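You operate a simulated robot arm through the tools that you are given. There is no shell and no other tool. Be economical: measure what you need, move in short steps, check, and stop when the job is done.

You run a simulated robot arm. Do the job below in one go: nothing can be reset, and whatever is moved stays where it is left.

JOB
Wipe the clamped sample clean and move it to the green tray.
Fine: use the blue pad and put it back; all three clamps end open. Set down upright: blue pad. What is to be rubbed or washed off counts as gone when no trace of it is left.

Only the result counts: the job must be done as asked and must still hold three seconds after the hand-in. Knocking over, shifting, dropping, spilling or breaking anything else fails it.

ROBOT AND FRAMES
A 7-joint arm with a two-finger parallel gripper, fixed in place. Base frame: the origin is at the foot of the arm, x ahead of it, y to its left, z up; the work surface is at about z = 918. Lengths are in mm, angles in rad, forces in N, time in s.
With the tool pointing down near the work surface it reaches from about 280 to 680 mm from the base axis. Its first joint turns from -1.152 to 1.152 rad. Payload 1.57 kg.
Tool frame: the origin (TCP) lies between the finger pads and is the grasp point; the fingertips stand 30 mm ahead of it; z points along the fingers, y is the line along which they close. The gripper opens to 110 mm. The fingers are 24 mm wide and 12 mm thick; the gripper's body (48 by 112 mm) begins 78 mm behind the TCP.
Orientation is told as [roll, pitch, yaw] about the base's x, y, z axes, in that order, counted from this pose: with the fingers straight down and closing along the base's y, the tool's x points along the base's -x, its y along +y and its z along -z.

CONTROLS
- The arm moves only by the tool drive_tool. Its arguments are lists of equal length, an entry for each row: "delta_pos": the shift along the base's x, y, z in mm, a list of three; "turn": the turn, a rotation vector about the base's x, y, z in rad, a list of three; "jaw": the closure in counts, from 0 (fully open) to 255 (shut). In form: {"delta_pos": [[tx, ty, tz], ...], "turn": [[ax, ay, az], ...], "jaw": [jaw, ...]}. A call has 1 to 12 rows; each row shifts and turns the commanded pose from where the row before left it. Each row takes 0.2 s and may step no farther than 50 mm and 0.15 rad from the row before; otherwise, or with a gripper value out of range, the whole call is refused. Where a pose cannot be reached the arm comes as near as it can. A force on the tool above 40 N (or 10 N above the force at the start of the call, whichever is more), or a blocked arm, ends the call early, and 0.2 s more pass. The fingers move at their own pace (about 108 mm/s each) and stop on an object; they squeeze with about 35 N. The grip force told is the motor's: it shows also when the fingers shut on nothing. Time passes only in rows, and 0.2 s behind the last, so rows that do not move let the fingers close. The reply holds the time, the measured pose of the TCP, the force on the tool along the base axes, the opening and the grip force, in the units named above and with some noise, with the torque about the TCP (base axes, N m) and any sound that the robot's microphone picked up.
- Cameras (640 x 400 px; columns grow to the right, rows downward): "scene" is fixed at [157.5, -393.5, 1418]; the picture's right is [0.86, -0.51, 0.00], its down [-0.27, -0.46, -0.85] and it looks along [0.43, 0.73, -0.53] (base axes); focal length 331 px, centre (320, 200). "wrist" rides on the gripper at [70, 16, -141] in the tool frame; the picture's right is [-0.23, 0.97, 0.00], its down [-0.86, -0.20, -0.48] and it looks along [-0.47, -0.11, 0.88] (tool axes); focal length 222 px, centre (320, 200). There is no depth. A picture from a camera that has moved, and an enlarged one, comes with that camera's place and axes in the base frame and with its lens. The place of the scene camera against the robot may be out by one fixed shift of up to 18 mm in any direction.
- camera(camera): a new picture of that camera. No time passes.
- close_up(camera, box): a new picture of the part [left, top, right, bottom] of that camera's present view, enlarged. No time passes.
- sign_off(): hands the job in; it is judged then, once.

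Work in short steps. Places have to be worked out from the pictures, the camera data and where the tool is seen: move nearer, look again, correct. Check each grasp and each placing, and mend what went wrong. You have 120 turns and 64 pictures in all, those below and enlarged ones among them. Open the gripper and draw the arm clear of the work before you hand the job in, unless the task says otherwise; then end with one line.

The tools are called after "Request:" as a command line: name --argument value ..., lists and objects as JSON in quotes. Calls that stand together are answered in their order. drive_tool: Moves the arm, as the interface text tells. Its arguments: {"type":"object","properties":{"delta_pos":{"type":"array","items":{"type":"array","items":{"type":"number"}}},"turn":{"type":"array","items":{"type":"array","items":{"type":"number"}}},"jaw":{"type":"array","items":{"type":"number"}}},"required":["delta_pos","turn","jaw"]} The other tools are called the same way: camera (camera) takes a picture; close_up (camera, box) takes an enlarged picture of a part of a camera's view; sign_off () hands the job in.

At the start:

```text
clock: 0.0
tcp_pos: [405.3, 74.1, 1236.7]
tool_rot: [0.0, -0.001, 0.001]
force: [0.0, 0.1, 0.8]
moment: [-0.02, -0.01, 0.01]
width: 110.0
finger_force: 0.1
```

scene: 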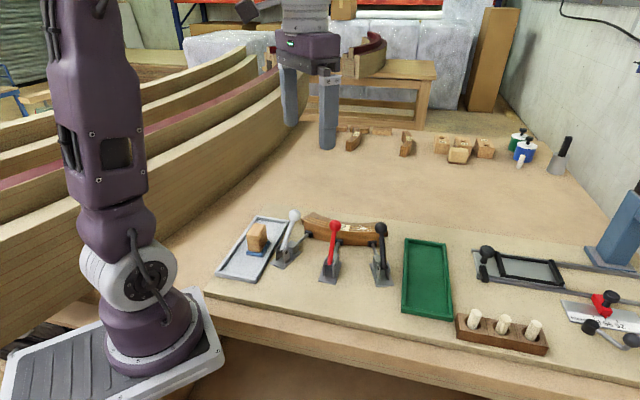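
wrist: 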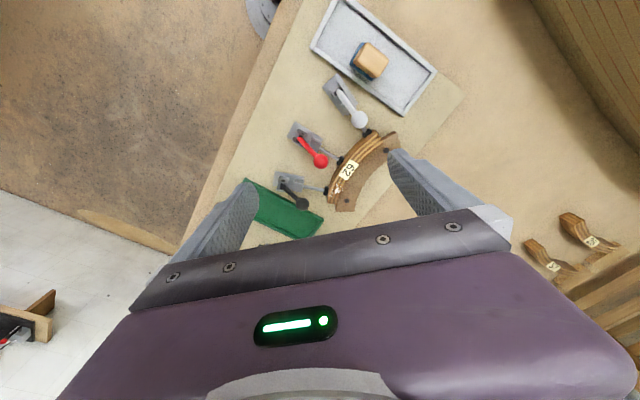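

I begin with enlarged views of the clamps, sample and pad.

Request:
close_up --camera "scene" --box '[210, 190, 410, 315]'

Request:
close_up --camera "wrist" --box '[230, 0, 470, 240]'

```text
3.20 times, centred on (310, 252) of scene
camera zoom: at [157.5, -393.5, 1418.0], right [0.86, -0.51, 0.0], down [-0.27, -0.46, -0.85], along [0.43, 0.73, -0.53], focal length 1060 px, centre (352, 32)
```

zoom: 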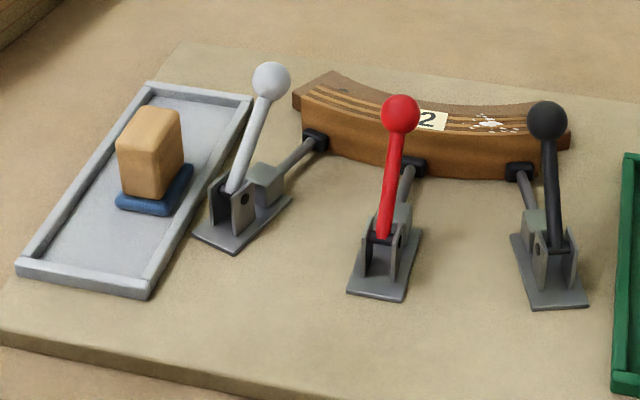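

```text
1.67 times, centred on (350, 120) of wrist
camera zoom: at [336.2, 89.0, 1378.1], right [0.23, 0.97, 0.0], down [0.86, -0.2, 0.48], along [0.47, -0.11, -0.88], focal length 370 px, centre (270, 333)
```

zoom: 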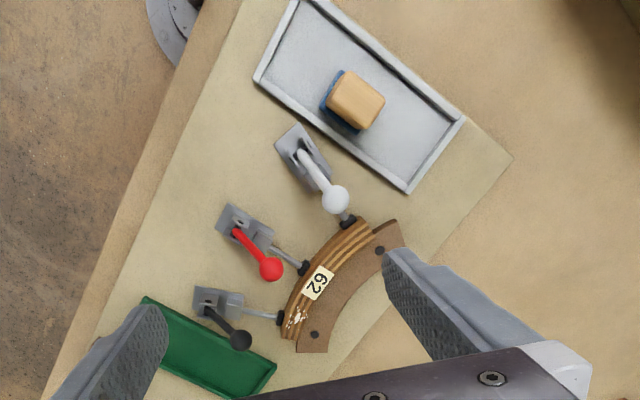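

I look at the right-hand equipment too, in case it matters, and at the sample's stain.

Request:
close_up --camera "scene" --box '[390, 230, 640, 370]'

Request:
close_up --camera "scene" --box '[295, 200, 395, 290]'

```text
2.56 times, centred on (515, 300) of scene
camera zoom: at [157.5, -393.5, 1418.0], right [0.86, -0.51, 0.0], down [-0.27, -0.46, -0.85], along [0.43, 0.73, -0.53], focal length 848 px, centre (-179, -56)
```

zoom: 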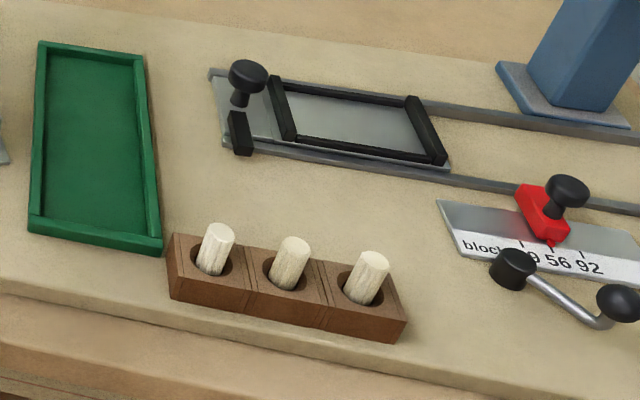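

```text
4.44 times, centred on (345, 245) of scene
camera zoom: at [157.5, -393.5, 1418.0], right [0.86, -0.51, 0.0], down [-0.27, -0.46, -0.85], along [0.43, 0.73, -0.53], focal length 1472 px, centre (209, 0)
```

zoom: 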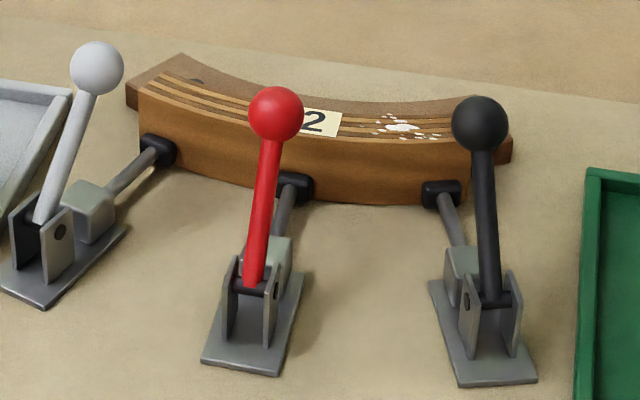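

Residue is on the sample's top right; clamps are push-type with handles leaning toward the sample. I lower to get a nearer view.

Request:
drive_tool --delta_pos '[[5, -5, -40], [5, -5, -40], [5, 0, -36], [0, 0, 0]]' --turn '[[0, 0, 0], [0, 0, 0], [0, 0, 0], [0, 0, 0]]' --jaw '[0, 0, 0, 0]'

Request:
camera --camera "wrist"

Request:
close_up --camera "wrist" --box '[230, 60, 430, 220]'

```text
clock: 1.0
tcp_pos: [418.1, 63.7, 1119.1]
tool_rot: [0.001, -0.001, 0.002]
force: [-0.9, 0.5, -0.4]
moment: [0.03, -0.05, 0.0]
width: 110.0
finger_force: 0.0
```

```text
57 pictures are left
camera wrist: at [349.1, 79.2, 1261.1], right [0.23, 0.97, 0.0], down [0.86, -0.2, 0.48], along [0.47, -0.11, -0.88], focal length 222 px, centre (320, 200)
```

wrist: 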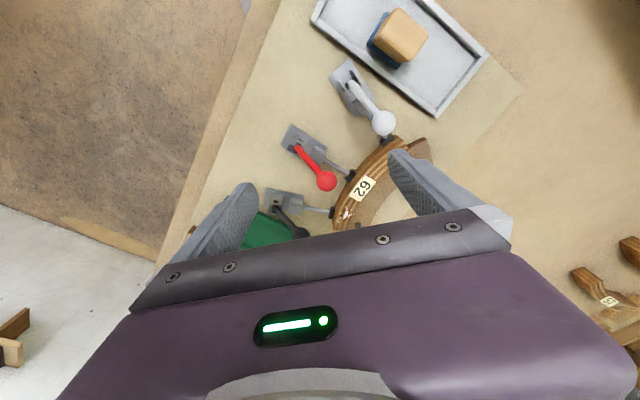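

```text
2.50 times, centred on (330, 140) of wrist
camera zoom: at [349.1, 79.2, 1261.1], right [0.23, 0.97, 0.0], down [0.86, -0.2, 0.48], along [0.47, -0.11, -0.88], focal length 555 px, centre (295, 350)
```

zoom: 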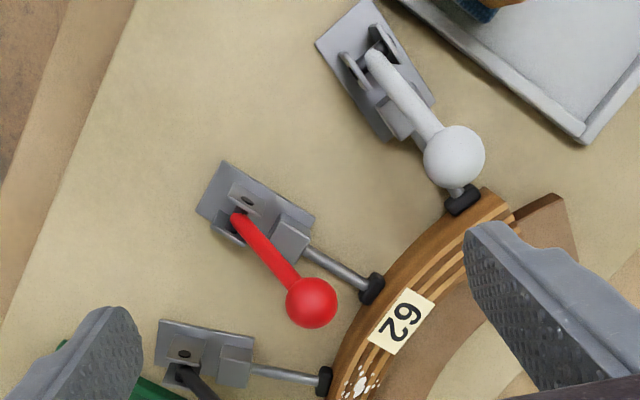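

Estimated from the two wrist views: pad block centre about (332,171), short side at about -38°; handles lean ~34° toward the sample, residue near (544,76). I go above the pad, turning about 52° so the fingers close across its short side.

Request:
drive_tool --delta_pos '[[-12, 15, 0], [-12, 15, 0], [-12, 15, 0], [-12, 15, 0], [-13, 16, 0], [-13, 16, 0], [-13, 15, -10], [0, 0, 0]]' --turn '[[0, 0, 0.13], [0, 0, 0.13], [0, 0, 0.13], [0, 0, 0.13], [0, 0, 0.13], [0, 0, 0.13], [0, 0, 0.12], [0, 0, 0]]' --jaw '[0, 0, 0, 0, 0, 0, 0, 0]'

Request:
camera --camera "wrist"

Request:
close_up --camera "scene" --box '[295, 200, 395, 290]'

```text
clock: 2.8
tcp_pos: [332.0, 169.7, 1108.8]
tool_rot: [-0.001, 0.0, 0.903]
force: [-0.3, 0.0, -1.0]
moment: [0.0, -0.02, 0.02]
width: 110.0
finger_force: 0.2
```

```text
55 pictures are left
camera wrist: at [276.4, 125.1, 1251.3], right [-0.62, 0.78, 0.0], down [0.69, 0.55, 0.48], along [0.37, 0.3, -0.88], focal length 222 px, centre (320, 200)
```

wrist: 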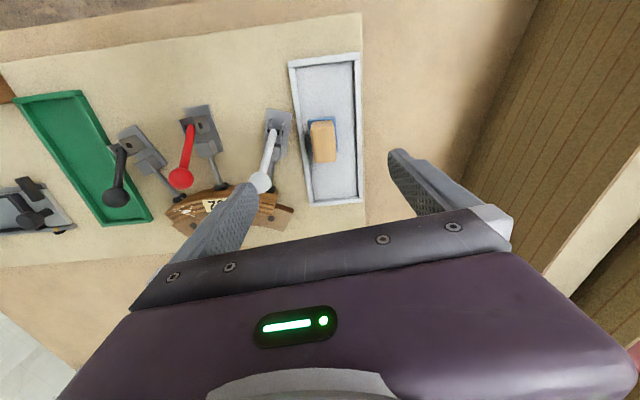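

```text
4.44 times, centred on (345, 245) of scene
camera zoom: at [157.5, -393.5, 1418.0], right [0.86, -0.51, 0.0], down [-0.27, -0.46, -0.85], along [0.43, 0.73, -0.53], focal length 1472 px, centre (209, 0)
```

zoom: 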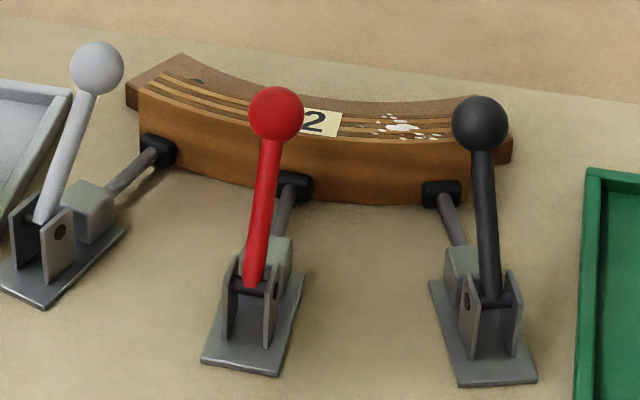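

The block is between the fingers; I enlarge it for precise alignment.

Request:
close_up --camera "wrist" --box '[270, 90, 390, 190]'

Request:
close_up --camera "scene" --box '[215, 205, 305, 285]'

```text
4.00 times, centred on (330, 140) of wrist
camera zoom: at [276.4, 125.1, 1251.3], right [-0.62, 0.78, 0.0], down [0.69, 0.55, 0.48], along [0.37, 0.3, -0.88], focal length 888 px, centre (280, 440)
```

zoom: 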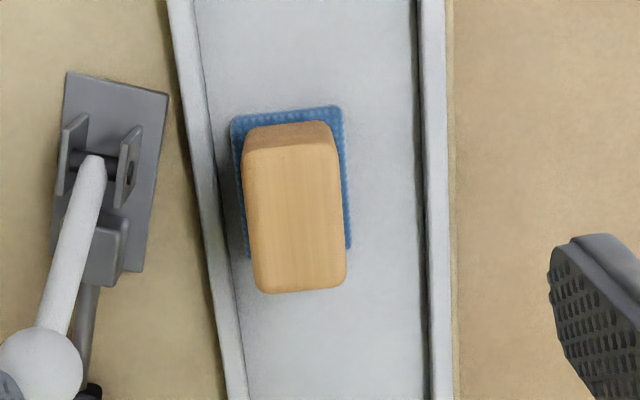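

```text
5.00 times, centred on (260, 245) of scene
camera zoom: at [157.5, -393.5, 1418.0], right [0.86, -0.51, 0.0], down [-0.27, -0.46, -0.85], along [0.43, 0.73, -0.53], focal length 1656 px, centre (620, -25)
```

zoom: 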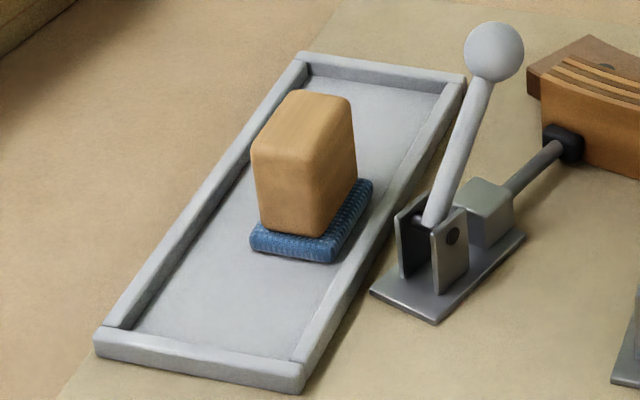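

Refined: block centre ≈ (330,174), yaw needed ≈ 0.745, top about z 970–978. I turn back a bit, narrow to 70 mm and lower to z≈1020 for a second look.

Request:
drive_tool --delta_pos '[[-1, 2, -30], [-1, 2, -30], [0, 0, -28], [0, 0, 0]]' --turn '[[0, 0, -0.08], [0, 0, -0.078], [0, 0, 0], [0, 0, 0]]' --jaw '[93, 93, 93, 93]'

Request:
close_up --camera "wrist" --box '[240, 60, 440, 220]'

Request:
close_up --camera "scene" --box '[205, 185, 305, 285]'

```text
clock: 3.8
tcp_pos: [330.3, 174.5, 1022.4]
tool_rot: [0.0, -0.001, 0.744]
force: [0.4, 0.1, 0.0]
moment: [0.01, -0.01, 0.0]
width: 70.1
finger_force: 0.1
```

```text
2.50 times, centred on (340, 140) of wrist
camera zoom: at [268.3, 139.4, 1163.9], right [-0.49, 0.87, 0.0], down [0.77, 0.43, 0.48], along [0.42, 0.23, -0.88], focal length 555 px, centre (270, 350)
```

zoom: 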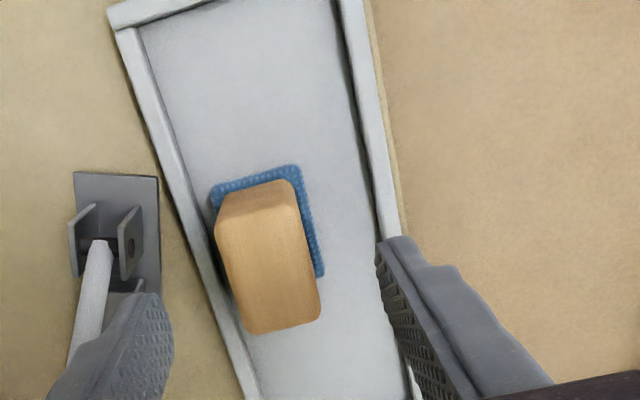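

```text
4.00 times, centred on (255, 235) of scene
camera zoom: at [157.5, -393.5, 1418.0], right [0.86, -0.51, 0.0], down [-0.27, -0.46, -0.85], along [0.43, 0.73, -0.53], focal length 1324 px, centre (580, 60)
```

zoom: 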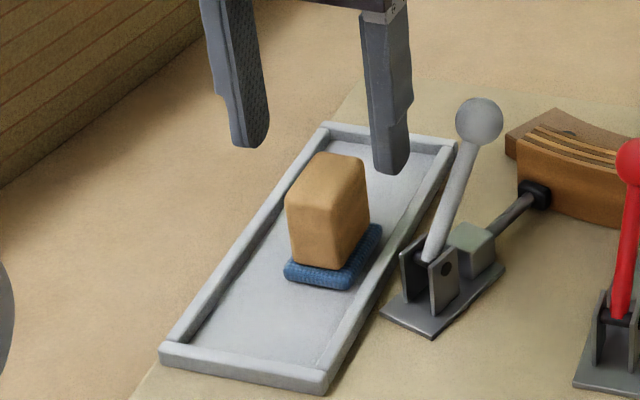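

Block top centre ≈ (327.5,172), top ≈ z 983. Descending to TCP z≈970 keeps fingertips above the tray wall and pad; then close.

Request:
drive_tool --delta_pos '[[-1.5, -1.5, -20], [-1, -1, -20], [0, 0, -12], [0, 0, 0], [0, 0, 0], [0, 0, 0]]' --turn '[[0, 0, 0.02], [0, 0, 0], [0, 0, 0], [0, 0, 0], [0, 0, 0], [0, 0, 0]]' --jaw '[93, 93, 93, 120, 255, 255]'

Request:
camera --camera "wrist"

Request:
close_up --camera "scene" --box '[205, 185, 305, 285]'

```text
clock: 5.2
tcp_pos: [327.6, 172.6, 971.2]
tool_rot: [0.0, 0.0, 0.763]
force: [-0.1, -0.3, -0.9]
moment: [0.0, 0.04, 0.02]
width: 29.7
finger_force: 34.9
```

```text
49 pictures are left
camera wrist: at [266.2, 135.9, 1112.9], right [-0.51, 0.86, 0.0], down [0.76, 0.45, 0.48], along [0.41, 0.24, -0.88], focal length 222 px, centre (320, 200)
```

wrist: 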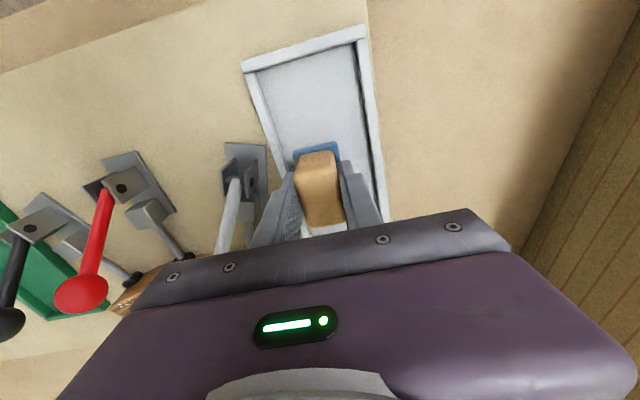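

```text
4.00 times, centred on (255, 235) of scene
camera zoom: at [157.5, -393.5, 1418.0], right [0.86, -0.51, 0.0], down [-0.27, -0.46, -0.85], along [0.43, 0.73, -0.53], focal length 1324 px, centre (580, 60)
```

zoom: 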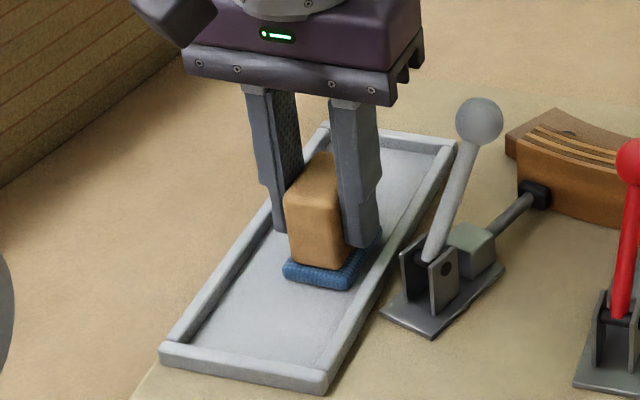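

The pad is held (width 29.7; grasp pose 327.6,172.6,971.2, yaw 0.763 for return). I lift it to travel height and inspect the sample/fence edge more closely.

Request:
drive_tool --delta_pos '[[0, 0, 15], [0, 0, 40], [0, 0, 40], [0, 0, 40], [0, 0, 0]]' --turn '[[0, 0, 0], [0, 0, 0], [0, 0, 0], [0, 0, 0], [0, 0, 0]]' --jaw '[255, 255, 255, 255, 255]'

Request:
close_up --camera "scene" --box '[355, 210, 425, 255]'

Request:
close_up --camera "scene" --box '[205, 145, 345, 250]'

```text
clock: 6.4
tcp_pos: [326.6, 172.6, 1108.1]
tool_rot: [0.0, 0.001, 0.765]
force: [0.7, 0.7, -0.8]
moment: [-0.01, 0.01, 0.0]
width: 0.0
finger_force: 20.9
```

```text
8.89 times, centred on (390, 232) of scene
camera zoom: at [157.5, -393.5, 1418.0], right [0.86, -0.51, 0.0], down [-0.27, -0.46, -0.85], along [0.43, 0.73, -0.53], focal length 2943 px, centre (-302, -89)
```

zoom: 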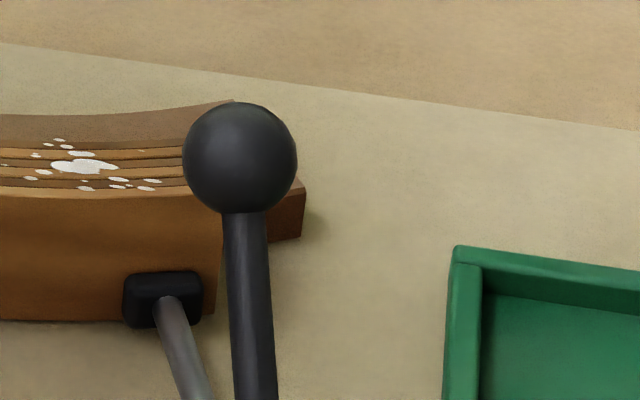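

```text
3.81 times, centred on (275, 198) of scene
camera zoom: at [157.5, -393.5, 1418.0], right [0.86, -0.51, 0.0], down [-0.27, -0.46, -0.85], along [0.43, 0.73, -0.53], focal length 1262 px, centre (491, 210)
```

zoom: 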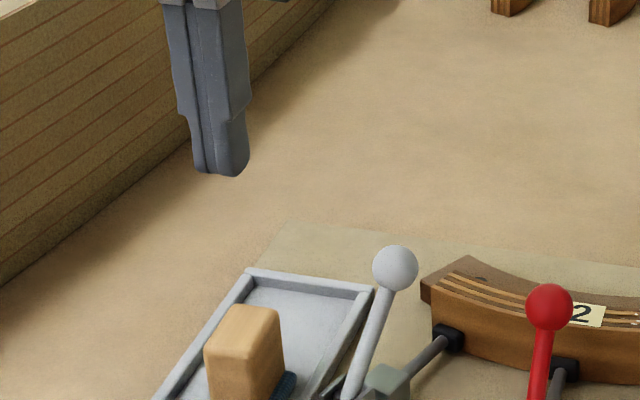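

The block slipped out and stayed in the tray. Let me see how it stands.

Request:
camera --camera "wrist"

Request:
close_up --camera "scene" --box '[205, 195, 305, 285]'

```text
45 pictures are left
camera wrist: at [265.7, 135.9, 1249.7], right [-0.51, 0.86, 0.0], down [0.76, 0.45, 0.48], along [0.41, 0.24, -0.88], focal length 222 px, centre (320, 200)
```

wrist: 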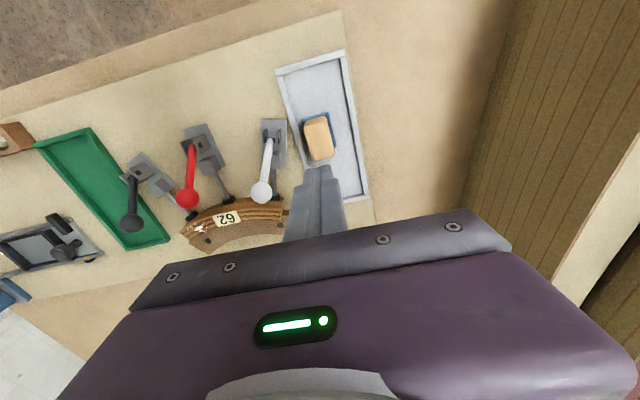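

```text
4.44 times, centred on (255, 240) of scene
camera zoom: at [157.5, -393.5, 1418.0], right [0.86, -0.51, 0.0], down [-0.27, -0.46, -0.85], along [0.43, 0.73, -0.53], focal length 1472 px, centre (609, 22)
```

zoom: 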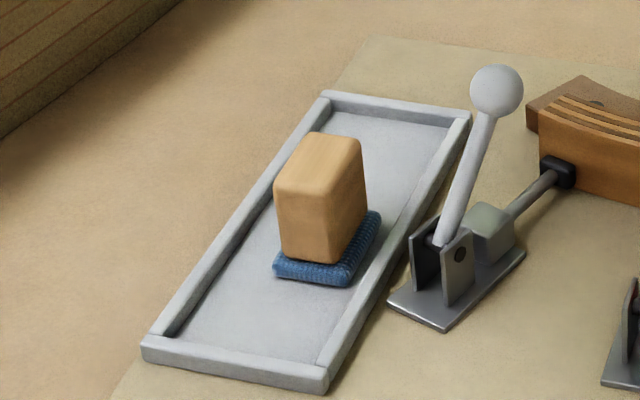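

The pad still stands upright in its tray. One close-up to re-measure it, then regrasp lower and lift slowly.

Request:
close_up --camera "wrist" --box '[270, 60, 370, 180]'

```text
3.33 times, centred on (320, 120) of wrist
camera zoom: at [265.7, 135.9, 1249.7], right [-0.51, 0.86, 0.0], down [0.76, 0.45, 0.48], along [0.41, 0.24, -0.88], focal length 740 px, centre (320, 467)
```

zoom: 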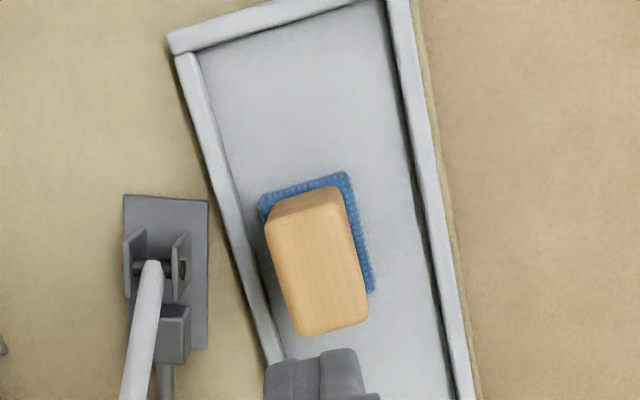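

Block is now near (322.5,169), same angle. I open, descend to ~968, narrow, then settle a little lower and grip.

Request:
drive_tool --delta_pos '[[-2, -2, 0], [-2, -1.6, -40], [0, 0, -40], [0, 0, -40], [0, 0, -20], [0, 0, 0], [0, 0, -3], [0, 0, -2], [0, 0, 0]]' --turn '[[0, 0, 0], [0, 0, 0], [0, 0, 0], [0, 0, 0], [0, 0, 0], [0, 0, 0], [0, 0, 0], [0, 0, 0], [0, 0, 0]]' --jaw '[93, 93, 93, 93, 93, 160, 160, 160, 160]'

Request:
close_up --camera "scene" --box '[215, 195, 305, 285]'

```text
clock: 8.4
tcp_pos: [325.1, 166.5, 959.6]
tool_rot: [0.0, -0.003, 0.763]
force: [-1.7, -1.9, 31.4]
moment: [0.41, 0.55, 0.06]
width: 41.1
finger_force: 0.0
```

```text
4.44 times, centred on (260, 240) of scene
camera zoom: at [157.1, -393.8, 1418.0], right [0.86, -0.51, 0.0], down [-0.27, -0.46, -0.85], along [0.43, 0.73, -0.53], focal length 1472 px, centre (587, 22)
```

zoom: 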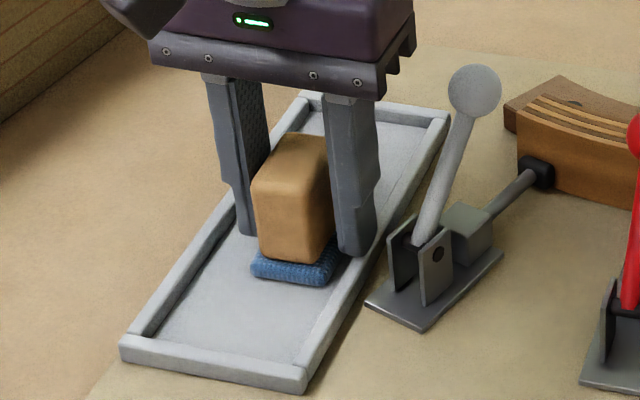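

The tip on the wall side rests on the tray rim (tips ~930). I rise 4 mm, then close and wait.

Request:
drive_tool --delta_pos '[[0, 0, 3], [0, 0, 2], [0, 0, 0], [0, 0, 0], [0, 0, 0]]' --turn '[[0, 0, 0], [0, 0, 0], [0, 0, 0], [0, 0, 0], [0, 0, 0]]' --jaw '[160, 160, 255, 255, 255]'

```text
clock: 9.6
tcp_pos: [325.3, 167.6, 964.8]
tool_rot: [0.0, -0.002, 0.762]
force: [-0.4, -0.6, -0.4]
moment: [0.01, 0.0, 0.01]
width: 29.7
finger_force: 35.2
```

Gripped cleanly with 35 N. I lift slowly in small steps.

Request:
drive_tool --delta_pos '[[0, 0, 1], [0, 0, 2], [0, 0, 3], [0, 0, 4], [0, 0, 4], [0, 0, 4], [0, 0, 4], [0, 0, 4], [0, 0, 4], [0, 0, 2]]' --turn '[[0, 0, 0], [0, 0, 0], [0, 0, 0], [0, 0, 0], [0, 0, 0], [0, 0, 0], [0, 0, 0], [0, 0, 0], [0, 0, 0], [0, 0, 0]]' --jaw '[255, 255, 255, 255, 255, 255, 255, 255, 255, 255]'

Request:
close_up --camera "scene" --box '[215, 185, 305, 285]'

```text
clock: 11.8
tcp_pos: [325.1, 166.7, 996.8]
tool_rot: [-0.002, 0.0, 0.763]
force: [0.1, 0.6, -0.5]
moment: [0.0, -0.02, -0.02]
width: 29.5
finger_force: 35.5
```

```text
4.00 times, centred on (260, 235) of scene
camera zoom: at [157.5, -393.5, 1418.0], right [0.86, -0.51, 0.0], down [-0.27, -0.46, -0.85], along [0.43, 0.73, -0.53], focal length 1324 px, centre (560, 60)
```

zoom: 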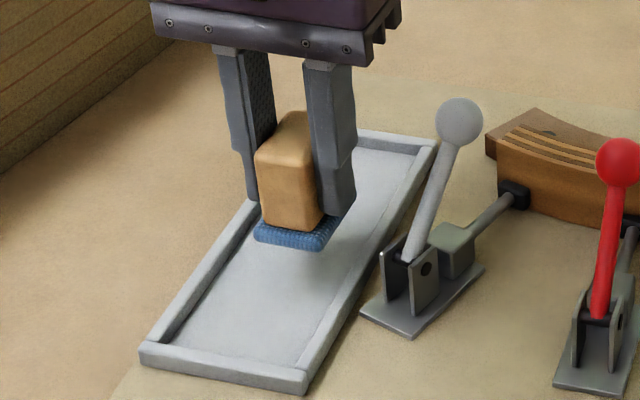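

Pad lifted securely, bottom about 45 mm below TCP. The fence behind the sample is low, so the top is free; I raise and traverse at z≈1100 to above the residue at about (543,78).

Request:
drive_tool --delta_pos '[[0, 0, 8], [0, 0, 13], [0, 0, 14], [0, 0, 14], [0, 0, 14], [0, 0, 14], [0, 0, 14], [0, 0, 10], [0, 0, 0]]' --turn '[[0, 0, 0], [0, 0, 0], [0, 0, 0], [0, 0, 0], [0, 0, 0], [0, 0, 0], [0, 0, 0], [0, 0, 0], [0, 0, 0]]' --jaw '[255, 255, 255, 255, 255, 255, 255, 255, 255]'

Request:
drive_tool --delta_pos '[[10, -4, 0], [18, -7, 0], [20, -8, 0], [22, -9, 0], [22, -9, 0], [22, -9, 0], [22, -9, 0], [22, -9, 0], [22, -9, 0], [20, -8, 0], [14, -6, 0], [0, 0, 0]]' --turn '[[0, 0, 0], [0, 0, 0], [0, 0, 0], [0, 0, 0], [0, 0, 0], [0, 0, 0], [0, 0, 0], [0, 0, 0], [0, 0, 0], [0, 0, 0], [0, 0, 0], [0, 0, 0]]' --jaw '[255, 255, 255, 255, 255, 255, 255, 255, 255, 255, 255, 255]'

Request:
camera --camera "scene"

Request:
camera --camera "wrist"

```text
clock: 13.8
tcp_pos: [325.4, 167.4, 1098.5]
tool_rot: [0.0, 0.001, 0.763]
force: [0.1, 0.4, -0.8]
moment: [0.04, -0.01, -0.01]
width: 29.5
finger_force: 34.4
```

```text
clock: 16.4
tcp_pos: [538.8, 79.5, 1097.6]
tool_rot: [0.001, -0.001, 0.762]
force: [1.0, -0.2, -0.6]
moment: [-0.01, 0.01, 0.03]
width: 29.5
finger_force: 34.6
```

```text
40 pictures are left
```

scene: 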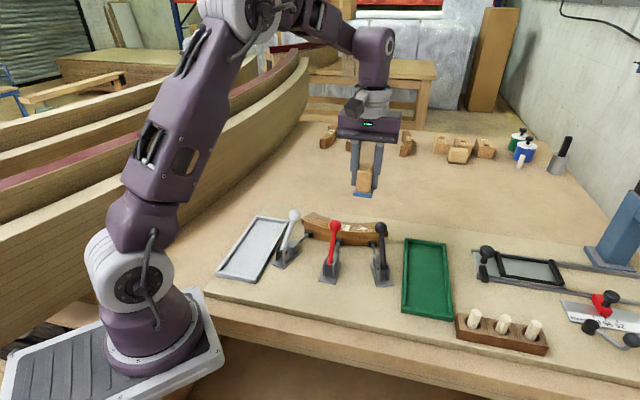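

```text
39 pictures are left
camera wrist: at [478.9, 43.4, 1239.8], right [-0.51, 0.86, 0.0], down [0.76, 0.45, 0.48], along [0.41, 0.24, -0.88], focal length 222 px, centre (320, 200)
```

wrist: 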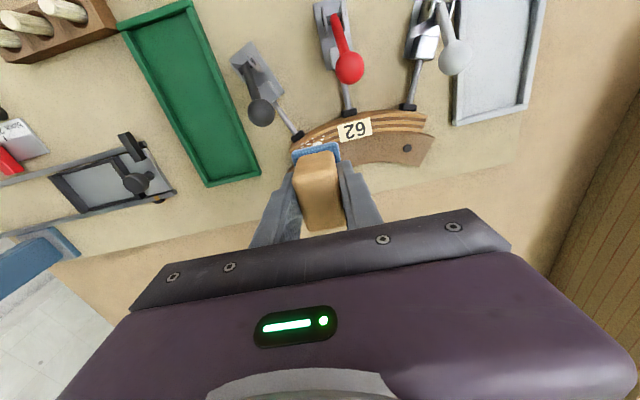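

The pad is near the residue in the view; I enlarge to refine sample geometry.

Request:
close_up --camera "wrist" --box '[270, 80, 450, 190]'

```text
3.56 times, centred on (360, 135) of wrist
camera zoom: at [478.9, 43.4, 1239.8], right [-0.51, 0.86, 0.0], down [0.76, 0.45, 0.48], along [0.41, 0.24, -0.88], focal length 790 px, centre (178, 431)
```

zoom: 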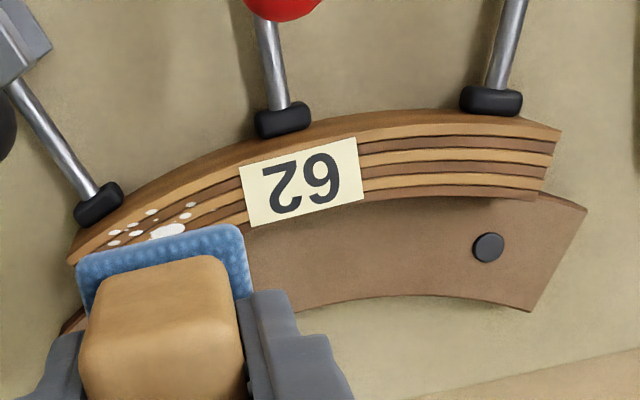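

Residue centre ≈ (545,70), spanning ~(530,80) to (562,53), along tangent (0.91,-0.41). I position there and descend to just above contact (expected TCP ≈ 1001).

Request:
drive_tool --delta_pos '[[3, -5, -15], [3, -5, -20], [0, 0, -20], [0, 0, -18], [0, 0, -12], [0, 0, -3], [0, 0, -3], [0, 0, -2], [0, 0, 0]]' --turn '[[0, 0, 0], [0, 0, 0], [0, 0, 0], [0, 0, 0], [0, 0, 0], [0, 0, 0], [0, 0, 0], [0, 0, 0], [0, 0, 0]]' --jaw '[255, 255, 255, 255, 255, 255, 255, 255, 255]'

Request:
close_up --camera "scene" --box '[320, 170, 430, 290]'

```text
clock: 18.4
tcp_pos: [544.7, 70.6, 1003.5]
tool_rot: [-0.001, -0.001, 0.762]
force: [0.7, 0.5, -0.2]
moment: [-0.02, 0.03, -0.02]
width: 29.5
finger_force: 35.4
```

```text
3.33 times, centred on (375, 230) of scene
camera zoom: at [157.5, -393.5, 1418.0], right [0.86, -0.51, 0.0], down [-0.27, -0.46, -0.85], along [0.43, 0.73, -0.53], focal length 1104 px, centre (137, 100)
```

zoom: 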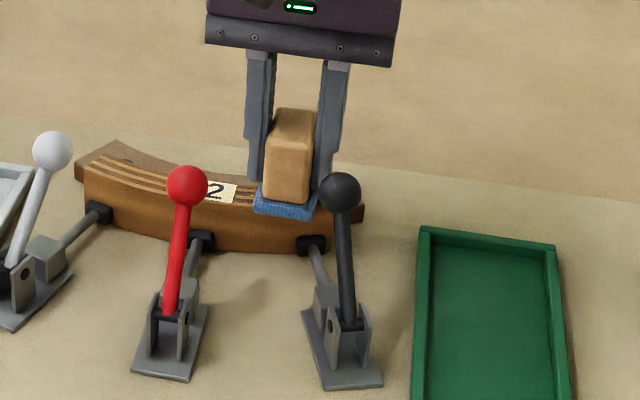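

Just above, nearly touching. I step down 1 mm at a time until contact.

Request:
drive_tool --delta_pos '[[0, 0, -1], [0, 0, -1], [0, 0, -1], [0, 0, -1], [0, 0, 0]]' --turn '[[0, 0, 0], [0, 0, 0], [0, 0, 0], [0, 0, 0], [0, 0, 0]]' --jaw '[255, 255, 255, 255, 255]'

```text
clock: 19.6
tcp_pos: [545.2, 70.7, 1002.4]
tool_rot: [-0.003, -0.002, 0.765]
force: [-3.7, 0.8, 32.7]
moment: [0.13, 0.4, 0.0]
width: 29.3
finger_force: 34.7
```

Contact at TCP ≈ 1002.5. I ease off 2 mm to about 10–12 N and wipe along the tangent.

Request:
drive_tool --delta_pos '[[0, 0, 2], [6.4, -2.8, 0], [6.4, -2.8, 0], [-6.4, 2.8, 0], [-6.4, 2.8, 0], [-6.4, 2.8, 0], [-6.4, 2.8, 0], [-6.4, 2.8, 0], [6.4, -2.8, 0], [6.4, -2.8, 0], [6.4, -2.8, 0], [0, 0, 0]]' --turn '[[0, 0, 0], [0, 0, 0], [0, 0, 0], [0, 0, 0], [0, 0, 0], [0, 0, 0], [0, 0, 0], [0, 0, 0], [0, 0, 0], [0, 0, 0], [0, 0, 0], [0, 0, 0]]' --jaw '[255, 255, 255, 255, 255, 255, 255, 255, 255, 255, 255, 255]'

```text
clock: 22.2
tcp_pos: [546.2, 70.9, 1002.1]
tool_rot: [0.001, 0.002, 0.764]
force: [-0.2, -1.1, -1.6]
moment: [0.02, 0.03, 0.02]
width: 29.6
finger_force: 35.2
```

Force has dropped to zero, so press 1.5–2 mm lower and check.

Request:
drive_tool --delta_pos '[[0, 0, -1], [0, 0, -1], [0, 0, 0]]' --turn '[[0, 0, 0], [0, 0, 0], [0, 0, 0]]' --jaw '[255, 255, 255]'

```text
clock: 23.0
tcp_pos: [546.2, 71.8, 1001.9]
tool_rot: [-0.002, -0.002, 0.764]
force: [-2.0, -1.4, 28.7]
moment: [0.17, 0.38, 0.02]
width: 29.5
finger_force: 35.3
```

Now 29 N. Ease 1 mm and sweep back and forth, both directions with some radial motion.

Request:
drive_tool --delta_pos '[[0, 0, 0.8], [6.4, -2.8, 0], [6.4, -2.8, 0], [-6.4, 2.8, 0], [-6.4, 2.8, 0], [-6.4, 2.8, 0], [-6.4, 2.8, 0], [-6.4, 2.8, 0], [6.4, -2.8, 0]]' --turn '[[0, 0, 0], [0, 0, 0], [0, 0, 0], [0, 0, 0], [0, 0, 0], [0, 0, 0], [0, 0, 0], [0, 0, 0], [0, 0, 0]]' --jaw '[255, 255, 255, 255, 255, 255, 255, 255, 255]'

Request:
drive_tool --delta_pos '[[6.4, -2.8, 0], [6.4, -2.8, 0], [6.4, -2.8, 0], [6.4, -2.8, 0], [-6.4, 2.8, 0], [-6.4, 2.8, 0], [-6.4, 2.8, 0], [-6.4, 2.8, 0], [-6.4, 2.8, 0], [6.4, -2.8, 0], [6.4, -2.8, 0]]' --turn '[[0, 0, 0], [0, 0, 0], [0, 0, 0], [0, 0, 0], [0, 0, 0], [0, 0, 0], [0, 0, 0], [0, 0, 0], [0, 0, 0], [0, 0, 0], [0, 0, 0]]' --jaw '[255, 255, 255, 255, 255, 255, 255, 255, 255, 255, 255]'

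```text
clock: 25.0
tcp_pos: [528.0, 79.3, 1000.4]
tool_rot: [0.005, 0.003, 0.765]
force: [-12.8, 4.6, 31.9]
moment: [0.12, 0.1, -0.01]
width: 29.4
finger_force: 34.7
```

```text
clock: 27.4
tcp_pos: [537.5, 74.7, 1002.4]
tool_rot: [0.0, 0.002, 0.761]
force: [-0.3, 0.8, -0.7]
moment: [-0.05, -0.02, -0.01]
width: 29.2
finger_force: 35.1
```

Sweeps done with intermittent contact. I lift, move aside, and inspect the top.

Request:
drive_tool --delta_pos '[[0, 0, 5], [0, 0, 20], [5, 15, 20], [5, 20, 20], [5, 20, 10], [0, 0, 0]]' --turn '[[0, 0, 0], [0, 0, 0], [0, 0, 0], [0, 0, 0], [0, 0, 0], [0, 0, 0]]' --jaw '[255, 255, 255, 255, 255, 255]'

Request:
close_up --camera "wrist" --box '[230, 50, 410, 170]'

Request:
close_up --camera "scene" --box '[340, 205, 410, 255]'

```text
clock: 28.8
tcp_pos: [554.1, 129.7, 1078.2]
tool_rot: [0.0, 0.0, 0.762]
force: [-0.3, 1.0, -0.6]
moment: [-0.01, -0.03, 0.01]
width: 29.3
finger_force: 35.3
```

```text
3.33 times, centred on (320, 110) of wrist
camera zoom: at [493.1, 92.6, 1220.0], right [-0.51, 0.86, 0.0], down [0.76, 0.45, 0.48], along [0.41, 0.24, -0.88], focal length 740 px, centre (320, 500)
```

zoom: 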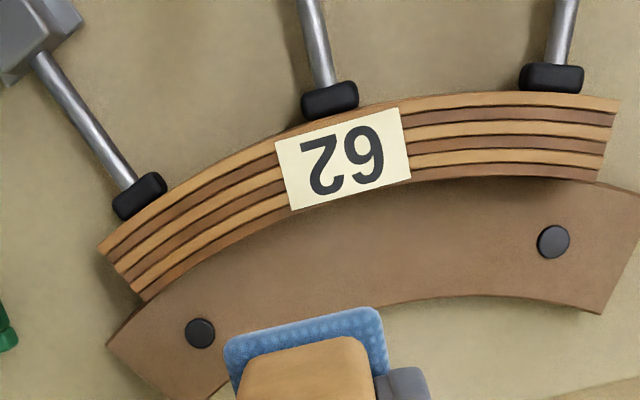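

```text
8.00 times, centred on (375, 230) of scene
camera zoom: at [157.5, -393.5, 1418.0], right [0.86, -0.51, 0.0], down [-0.27, -0.46, -0.85], along [0.43, 0.73, -0.53], focal length 2649 px, centre (-120, -40)
```

zoom: 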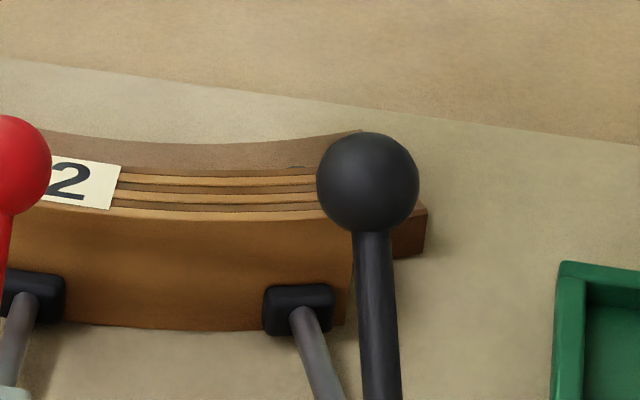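

The top is clean. I now carry the pad back over its tray at z≈1100 to its original place (328.5,172.5).

Request:
drive_tool --delta_pos '[[0, 0, 10], [-10, 2, 12], [-18, 4, 0], [-22, 4, 0], [-25, 5, 0], [-25, 5, 0], [-25, 5, 0], [-25, 5, 0], [-25, 5, 0], [-22, 4, 0], [-18, 3, 0], [-10, 1, 0]]' --turn '[[0, 0, 0], [0, 0, 0], [0, 0, 0], [0, 0, 0], [0, 0, 0], [0, 0, 0], [0, 0, 0], [0, 0, 0], [0, 0, 0], [0, 0, 0], [0, 0, 0], [0, 0, 0]]' --jaw '[255, 255, 255, 255, 255, 255, 255, 255, 255, 255, 255, 255]'

Request:
drive_tool --delta_pos '[[0, 0, -15], [0, 0, -25], [0, 0, -25], [0, 0, -25], [0, 0, -20], [0, 0, -10], [0, 0, 0]]' --turn '[[0, 0, 0], [0, 0, 0], [0, 0, 0], [0, 0, 0], [0, 0, 0], [0, 0, 0], [0, 0, 0]]' --jaw '[255, 255, 255, 255, 255, 255, 255]'

Request:
close_up --camera "scene" --box '[215, 185, 305, 285]'

```text
clock: 31.4
tcp_pos: [328.6, 169.7, 1097.3]
tool_rot: [0.0, 0.0, 0.764]
force: [0.5, -0.3, -0.6]
moment: [-0.01, 0.0, -0.03]
width: 29.4
finger_force: 34.9
```

```text
clock: 33.0
tcp_pos: [327.4, 170.2, 978.8]
tool_rot: [0.0, 0.0, 0.763]
force: [0.1, 0.6, -1.3]
moment: [-0.02, 0.0, -0.02]
width: 29.4
finger_force: 35.1
```

```text
4.00 times, centred on (260, 235) of scene
camera zoom: at [157.5, -393.5, 1418.0], right [0.86, -0.51, 0.0], down [-0.27, -0.46, -0.85], along [0.43, 0.73, -0.53], focal length 1324 px, centre (560, 60)
```

zoom: 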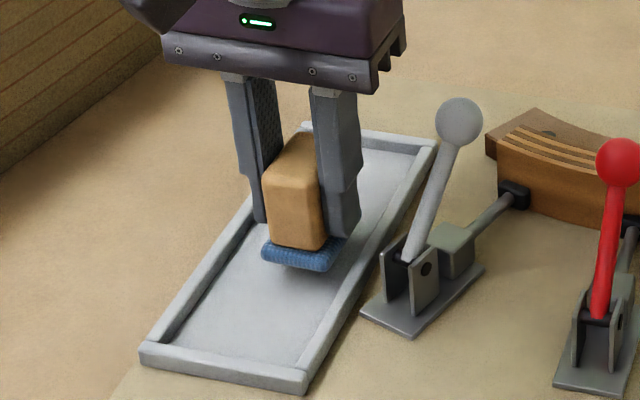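

Hovering ~13 mm above the floor. Shift slightly away from the wall and step down to contact.

Request:
drive_tool --delta_pos '[[-1, 2.5, -4], [0, 0, -4], [0, 0, -2], [0, 0, -1.5], [0, 0, 0]]' --turn '[[0, 0, 0], [0, 0, 0], [0, 0, 0], [0, 0, 0], [0, 0, 0]]' --jaw '[255, 255, 255, 255, 255]'

```text
clock: 34.2
tcp_pos: [327.3, 174.7, 965.5]
tool_rot: [0.001, 0.001, 0.762]
force: [-0.4, 0.0, -0.5]
moment: [-0.03, 0.01, 0.02]
width: 29.3
finger_force: 35.0
```

Request:
drive_tool --delta_pos '[[0, 0, -0.7], [0, 0, -0.7], [0, 0, -0.7], [0, 0, 0]]' --turn '[[0, 0, 0], [0, 0, 0], [0, 0, 0], [0, 0, 0]]' --jaw '[255, 255, 255, 255]'

```text
clock: 35.2
tcp_pos: [327.9, 173.9, 964.9]
tool_rot: [0.0, 0.001, 0.763]
force: [0.1, -0.4, -0.2]
moment: [0.0, 0.01, -0.01]
width: 29.6
finger_force: 35.6
```

No contact yet; a few more small steps down (tips still above the rim).

Request:
drive_tool --delta_pos '[[0, 0, -0.7], [0, 0, -0.7], [0, 0, 0]]' --turn '[[0, 0, 0], [0, 0, 0], [0, 0, 0]]' --jaw '[255, 255, 255]'

Request:
close_up --camera "scene" --box '[230, 205, 300, 275]'

```text
clock: 36.0
tcp_pos: [326.6, 173.7, 962.6]
tool_rot: [-0.002, 0.0, 0.763]
force: [-0.1, -1.6, 13.9]
moment: [-0.2, 0.21, -0.02]
width: 29.4
finger_force: 35.0
```

```text
5.71 times, centred on (265, 240) of scene
camera zoom: at [157.4, -393.6, 1418.0], right [0.86, -0.51, 0.0], down [-0.27, -0.46, -0.85], along [0.43, 0.73, -0.53], focal length 1892 px, centre (634, -29)
```

zoom: 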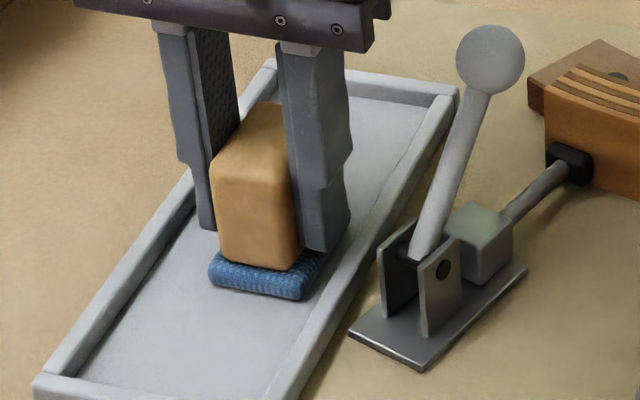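

The pad rests on the tray floor. Release to 60 mm and rise straight up.

Request:
drive_tool --delta_pos '[[0, 0, 1], [0, 0, 0], [0, 0, 0], [0, 0, 15], [0, 0, 30], [0, 0, 40], [0, 0, 40], [0, 0, 0]]' --turn '[[0, 0, 0], [0, 0, 0], [0, 0, 0], [0, 0, 0], [0, 0, 0], [0, 0, 0], [0, 0, 0], [0, 0, 0]]' --jaw '[255, 160, 130, 130, 130, 130, 130, 130]'

Request:
close_up --camera "scene" --box '[205, 185, 305, 285]'

```text
clock: 37.8
tcp_pos: [329.9, 173.9, 1090.3]
tool_rot: [0.0, 0.0, 0.763]
force: [0.8, -0.3, 0.2]
moment: [-0.01, 0.03, 0.0]
width: 54.0
finger_force: 0.1
```

```text
4.00 times, centred on (255, 235) of scene
camera zoom: at [157.5, -393.5, 1418.0], right [0.86, -0.51, 0.0], down [-0.27, -0.46, -0.85], along [0.43, 0.73, -0.53], focal length 1324 px, centre (580, 60)
```

zoom: 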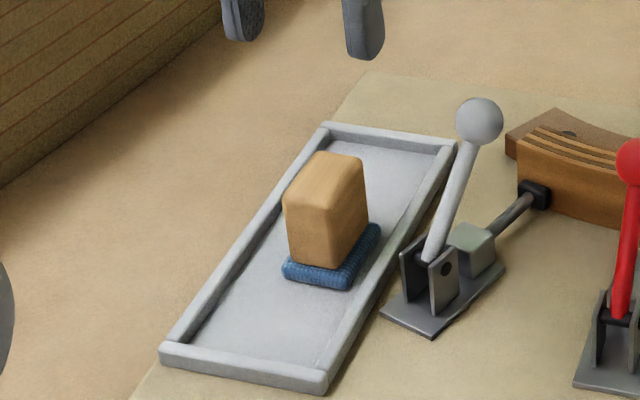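

Pad is upright in its tray. Next the clamps: close the fingers and go to the sample side of the white ball (≈404,135,1015), yaw 0.42, then lower tips to z≈985.

Request:
drive_tool --delta_pos '[[20, -4, 0], [30, -6, 0], [30, -7, 0], [31, -6, 0], [0, 0, -30], [0, 0, -30], [0, 0, -15], [0, 0, 0]]' --turn '[[0, 0, -0.1], [0, 0, -0.1], [0, 0, -0.1], [0, 0, -0.04], [0, 0, 0], [0, 0, 0], [0, 0, 0], [0, 0, 0]]' --jaw '[255, 255, 255, 255, 255, 255, 255, 255]'

Request:
camera --camera "wrist"

Request:
close_up --camera "scene" --box '[245, 180, 375, 290]'

```text
clock: 39.6
tcp_pos: [439.1, 151.4, 1014.5]
tool_rot: [-0.003, 0.001, 0.422]
force: [0.4, 0.1, -0.5]
moment: [0.02, 0.0, 0.01]
width: 0.0
finger_force: 20.9
```

```text
31 pictures are left
camera wrist: at [369.2, 136.9, 1156.8], right [-0.19, 0.98, 0.0], down [0.86, 0.17, 0.48], along [0.47, 0.09, -0.88], focal length 222 px, centre (320, 200)
```

wrist: 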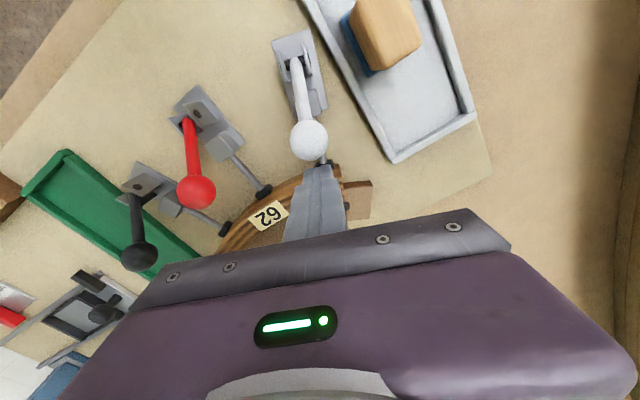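

```text
3.64 times, centred on (310, 235) of scene
camera zoom: at [157.5, -393.5, 1418.0], right [0.86, -0.51, 0.0], down [-0.27, -0.46, -0.85], along [0.43, 0.73, -0.53], focal length 1204 px, centre (356, 73)
```

zoom: 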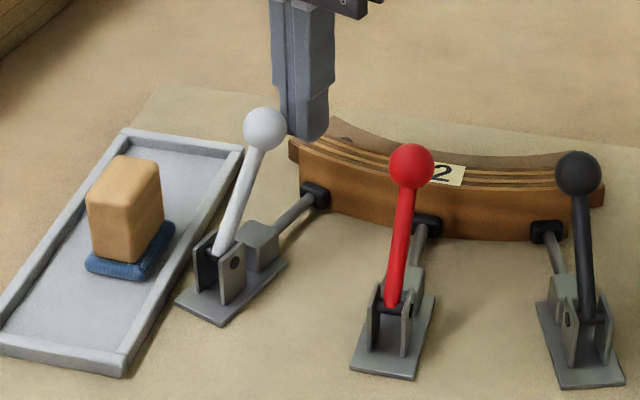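

The finger is just ahead of the white ball. Pushing it back along -(0.91,0.41), watching force.

Request:
drive_tool --delta_pos '[[-5.5, -2.4, 0], [-5.5, -2.4, 0], [-5.5, -2.4, 0], [-5.5, -2.4, 0], [-5.5, -2.4, 0], [-5.5, -2.4, 0], [-5.5, -2.4, 0], [-5.5, -2.4, 0], [-5.5, -2.4, 0]]' --turn '[[0, 0, 0], [0, 0, 0], [0, 0, 0], [0, 0, 0], [0, 0, 0], [0, 0, 0], [0, 0, 0], [0, 0, 0], [0, 0, 0]]' --jaw '[255, 255, 255, 255, 255, 255, 255, 255, 255]'

Request:
close_up --camera "scene" --box '[235, 180, 345, 290]'

```text
clock: 41.6
tcp_pos: [389.4, 130.2, 1013.8]
tool_rot: [0.0, -0.002, 0.422]
force: [-0.1, 0.6, 0.5]
moment: [-0.02, 0.03, 0.04]
width: 0.0
finger_force: 21.7
```

```text
3.64 times, centred on (290, 235) of scene
camera zoom: at [157.5, -393.5, 1418.0], right [0.86, -0.51, 0.0], down [-0.27, -0.46, -0.85], along [0.43, 0.73, -0.53], focal length 1204 px, centre (429, 73)
```

zoom: 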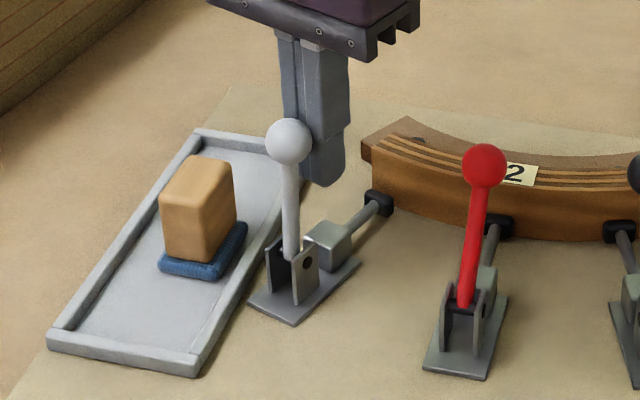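

The handle swings freely. Continue pushing another ~60 mm.

Request:
drive_tool --delta_pos '[[-5.5, -2.4, 0], [-5.5, -2.4, 0], [-5.5, -2.4, 0], [-5.5, -2.4, -1], [-5.5, -2.4, -1], [-5.5, -2.4, -2], [-5.5, -2.4, -2], [-5.5, -2.4, -2], [-5.5, -2.4, -2]]' --turn '[[0, 0, 0], [0, 0, 0], [0, 0, 0], [0, 0, 0], [0, 0, 0], [0, 0, 0], [0, 0, 0], [0, 0, 0], [0, 0, 0]]' --jaw '[255, 255, 255, 255, 255, 255, 255, 255, 255]'

Request:
close_up --camera "scene" --box '[225, 180, 345, 290]'

```text
clock: 43.4
tcp_pos: [353.9, 114.4, 1009.7]
tool_rot: [0.001, -0.025, 0.426]
force: [4.3, 0.8, 4.2]
moment: [0.0, -0.09, 0.0]
width: 0.0
finger_force: 21.3
stopped in row 8: the force on the tool passed its limit at 47 N (the readings are from after the stop); the commanded pose is now the measured one
```

```text
3.64 times, centred on (285, 235) of scene
camera zoom: at [157.6, -393.5, 1418.0], right [0.86, -0.51, 0.0], down [-0.27, -0.46, -0.85], along [0.43, 0.73, -0.53], focal length 1204 px, centre (447, 73)
```

zoom: 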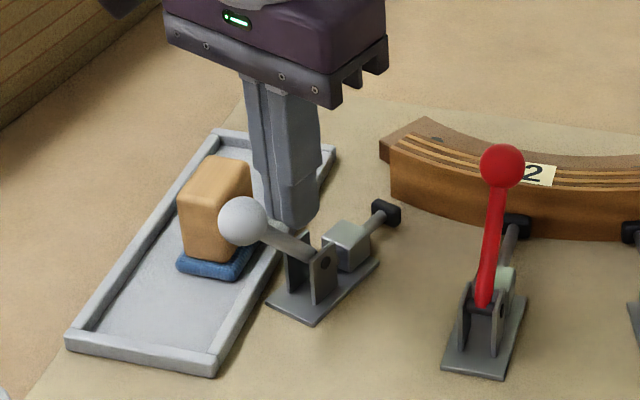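

White clamp is open with plunger retracted. Back off, rise, and set up ahead of the red ball at (485,90), yaw 0.78.

Request:
drive_tool --delta_pos '[[12, 5, 0], [6, 3, 10], [0, 0, 30], [0, 0, 35], [30, -8, 5], [40, -10, 0], [44, -14, 0], [0, 0, -35], [0, 0, -30], [0, 0, -10], [0, 0, 0]]' --turn '[[0, 0.025, 0], [0, 0, 0], [0, 0, 0], [0, 0, 0], [0, 0, 0.12], [0, 0, 0.12], [0, 0, 0.12], [0, 0, 0], [0, 0, 0], [0, 0, 0], [0, 0, 0]]' --jaw '[255, 255, 255, 255, 255, 255, 255, 255, 255, 255, 255]'

Request:
close_up --camera "scene" --box '[225, 170, 405, 290]'

```text
clock: 45.8
tcp_pos: [484.7, 89.0, 1014.3]
tool_rot: [0.012, 0.0, 0.784]
force: [0.3, -0.1, -0.2]
moment: [-0.01, -0.01, -0.02]
width: 0.0
finger_force: 21.0
```

```text
3.33 times, centred on (315, 230) of scene
camera zoom: at [157.5, -393.5, 1418.0], right [0.86, -0.51, 0.0], down [-0.27, -0.46, -0.85], along [0.43, 0.73, -0.53], focal length 1104 px, centre (337, 100)
```

zoom: 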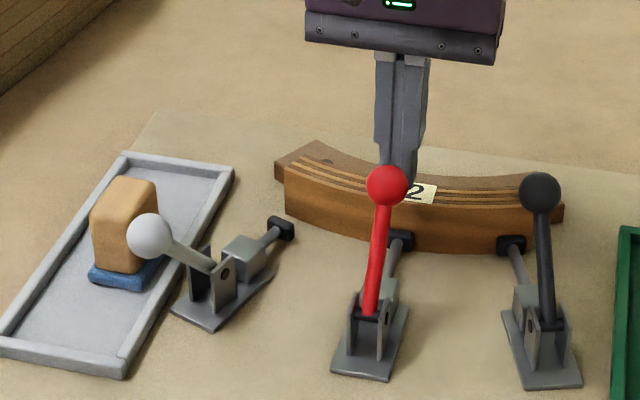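

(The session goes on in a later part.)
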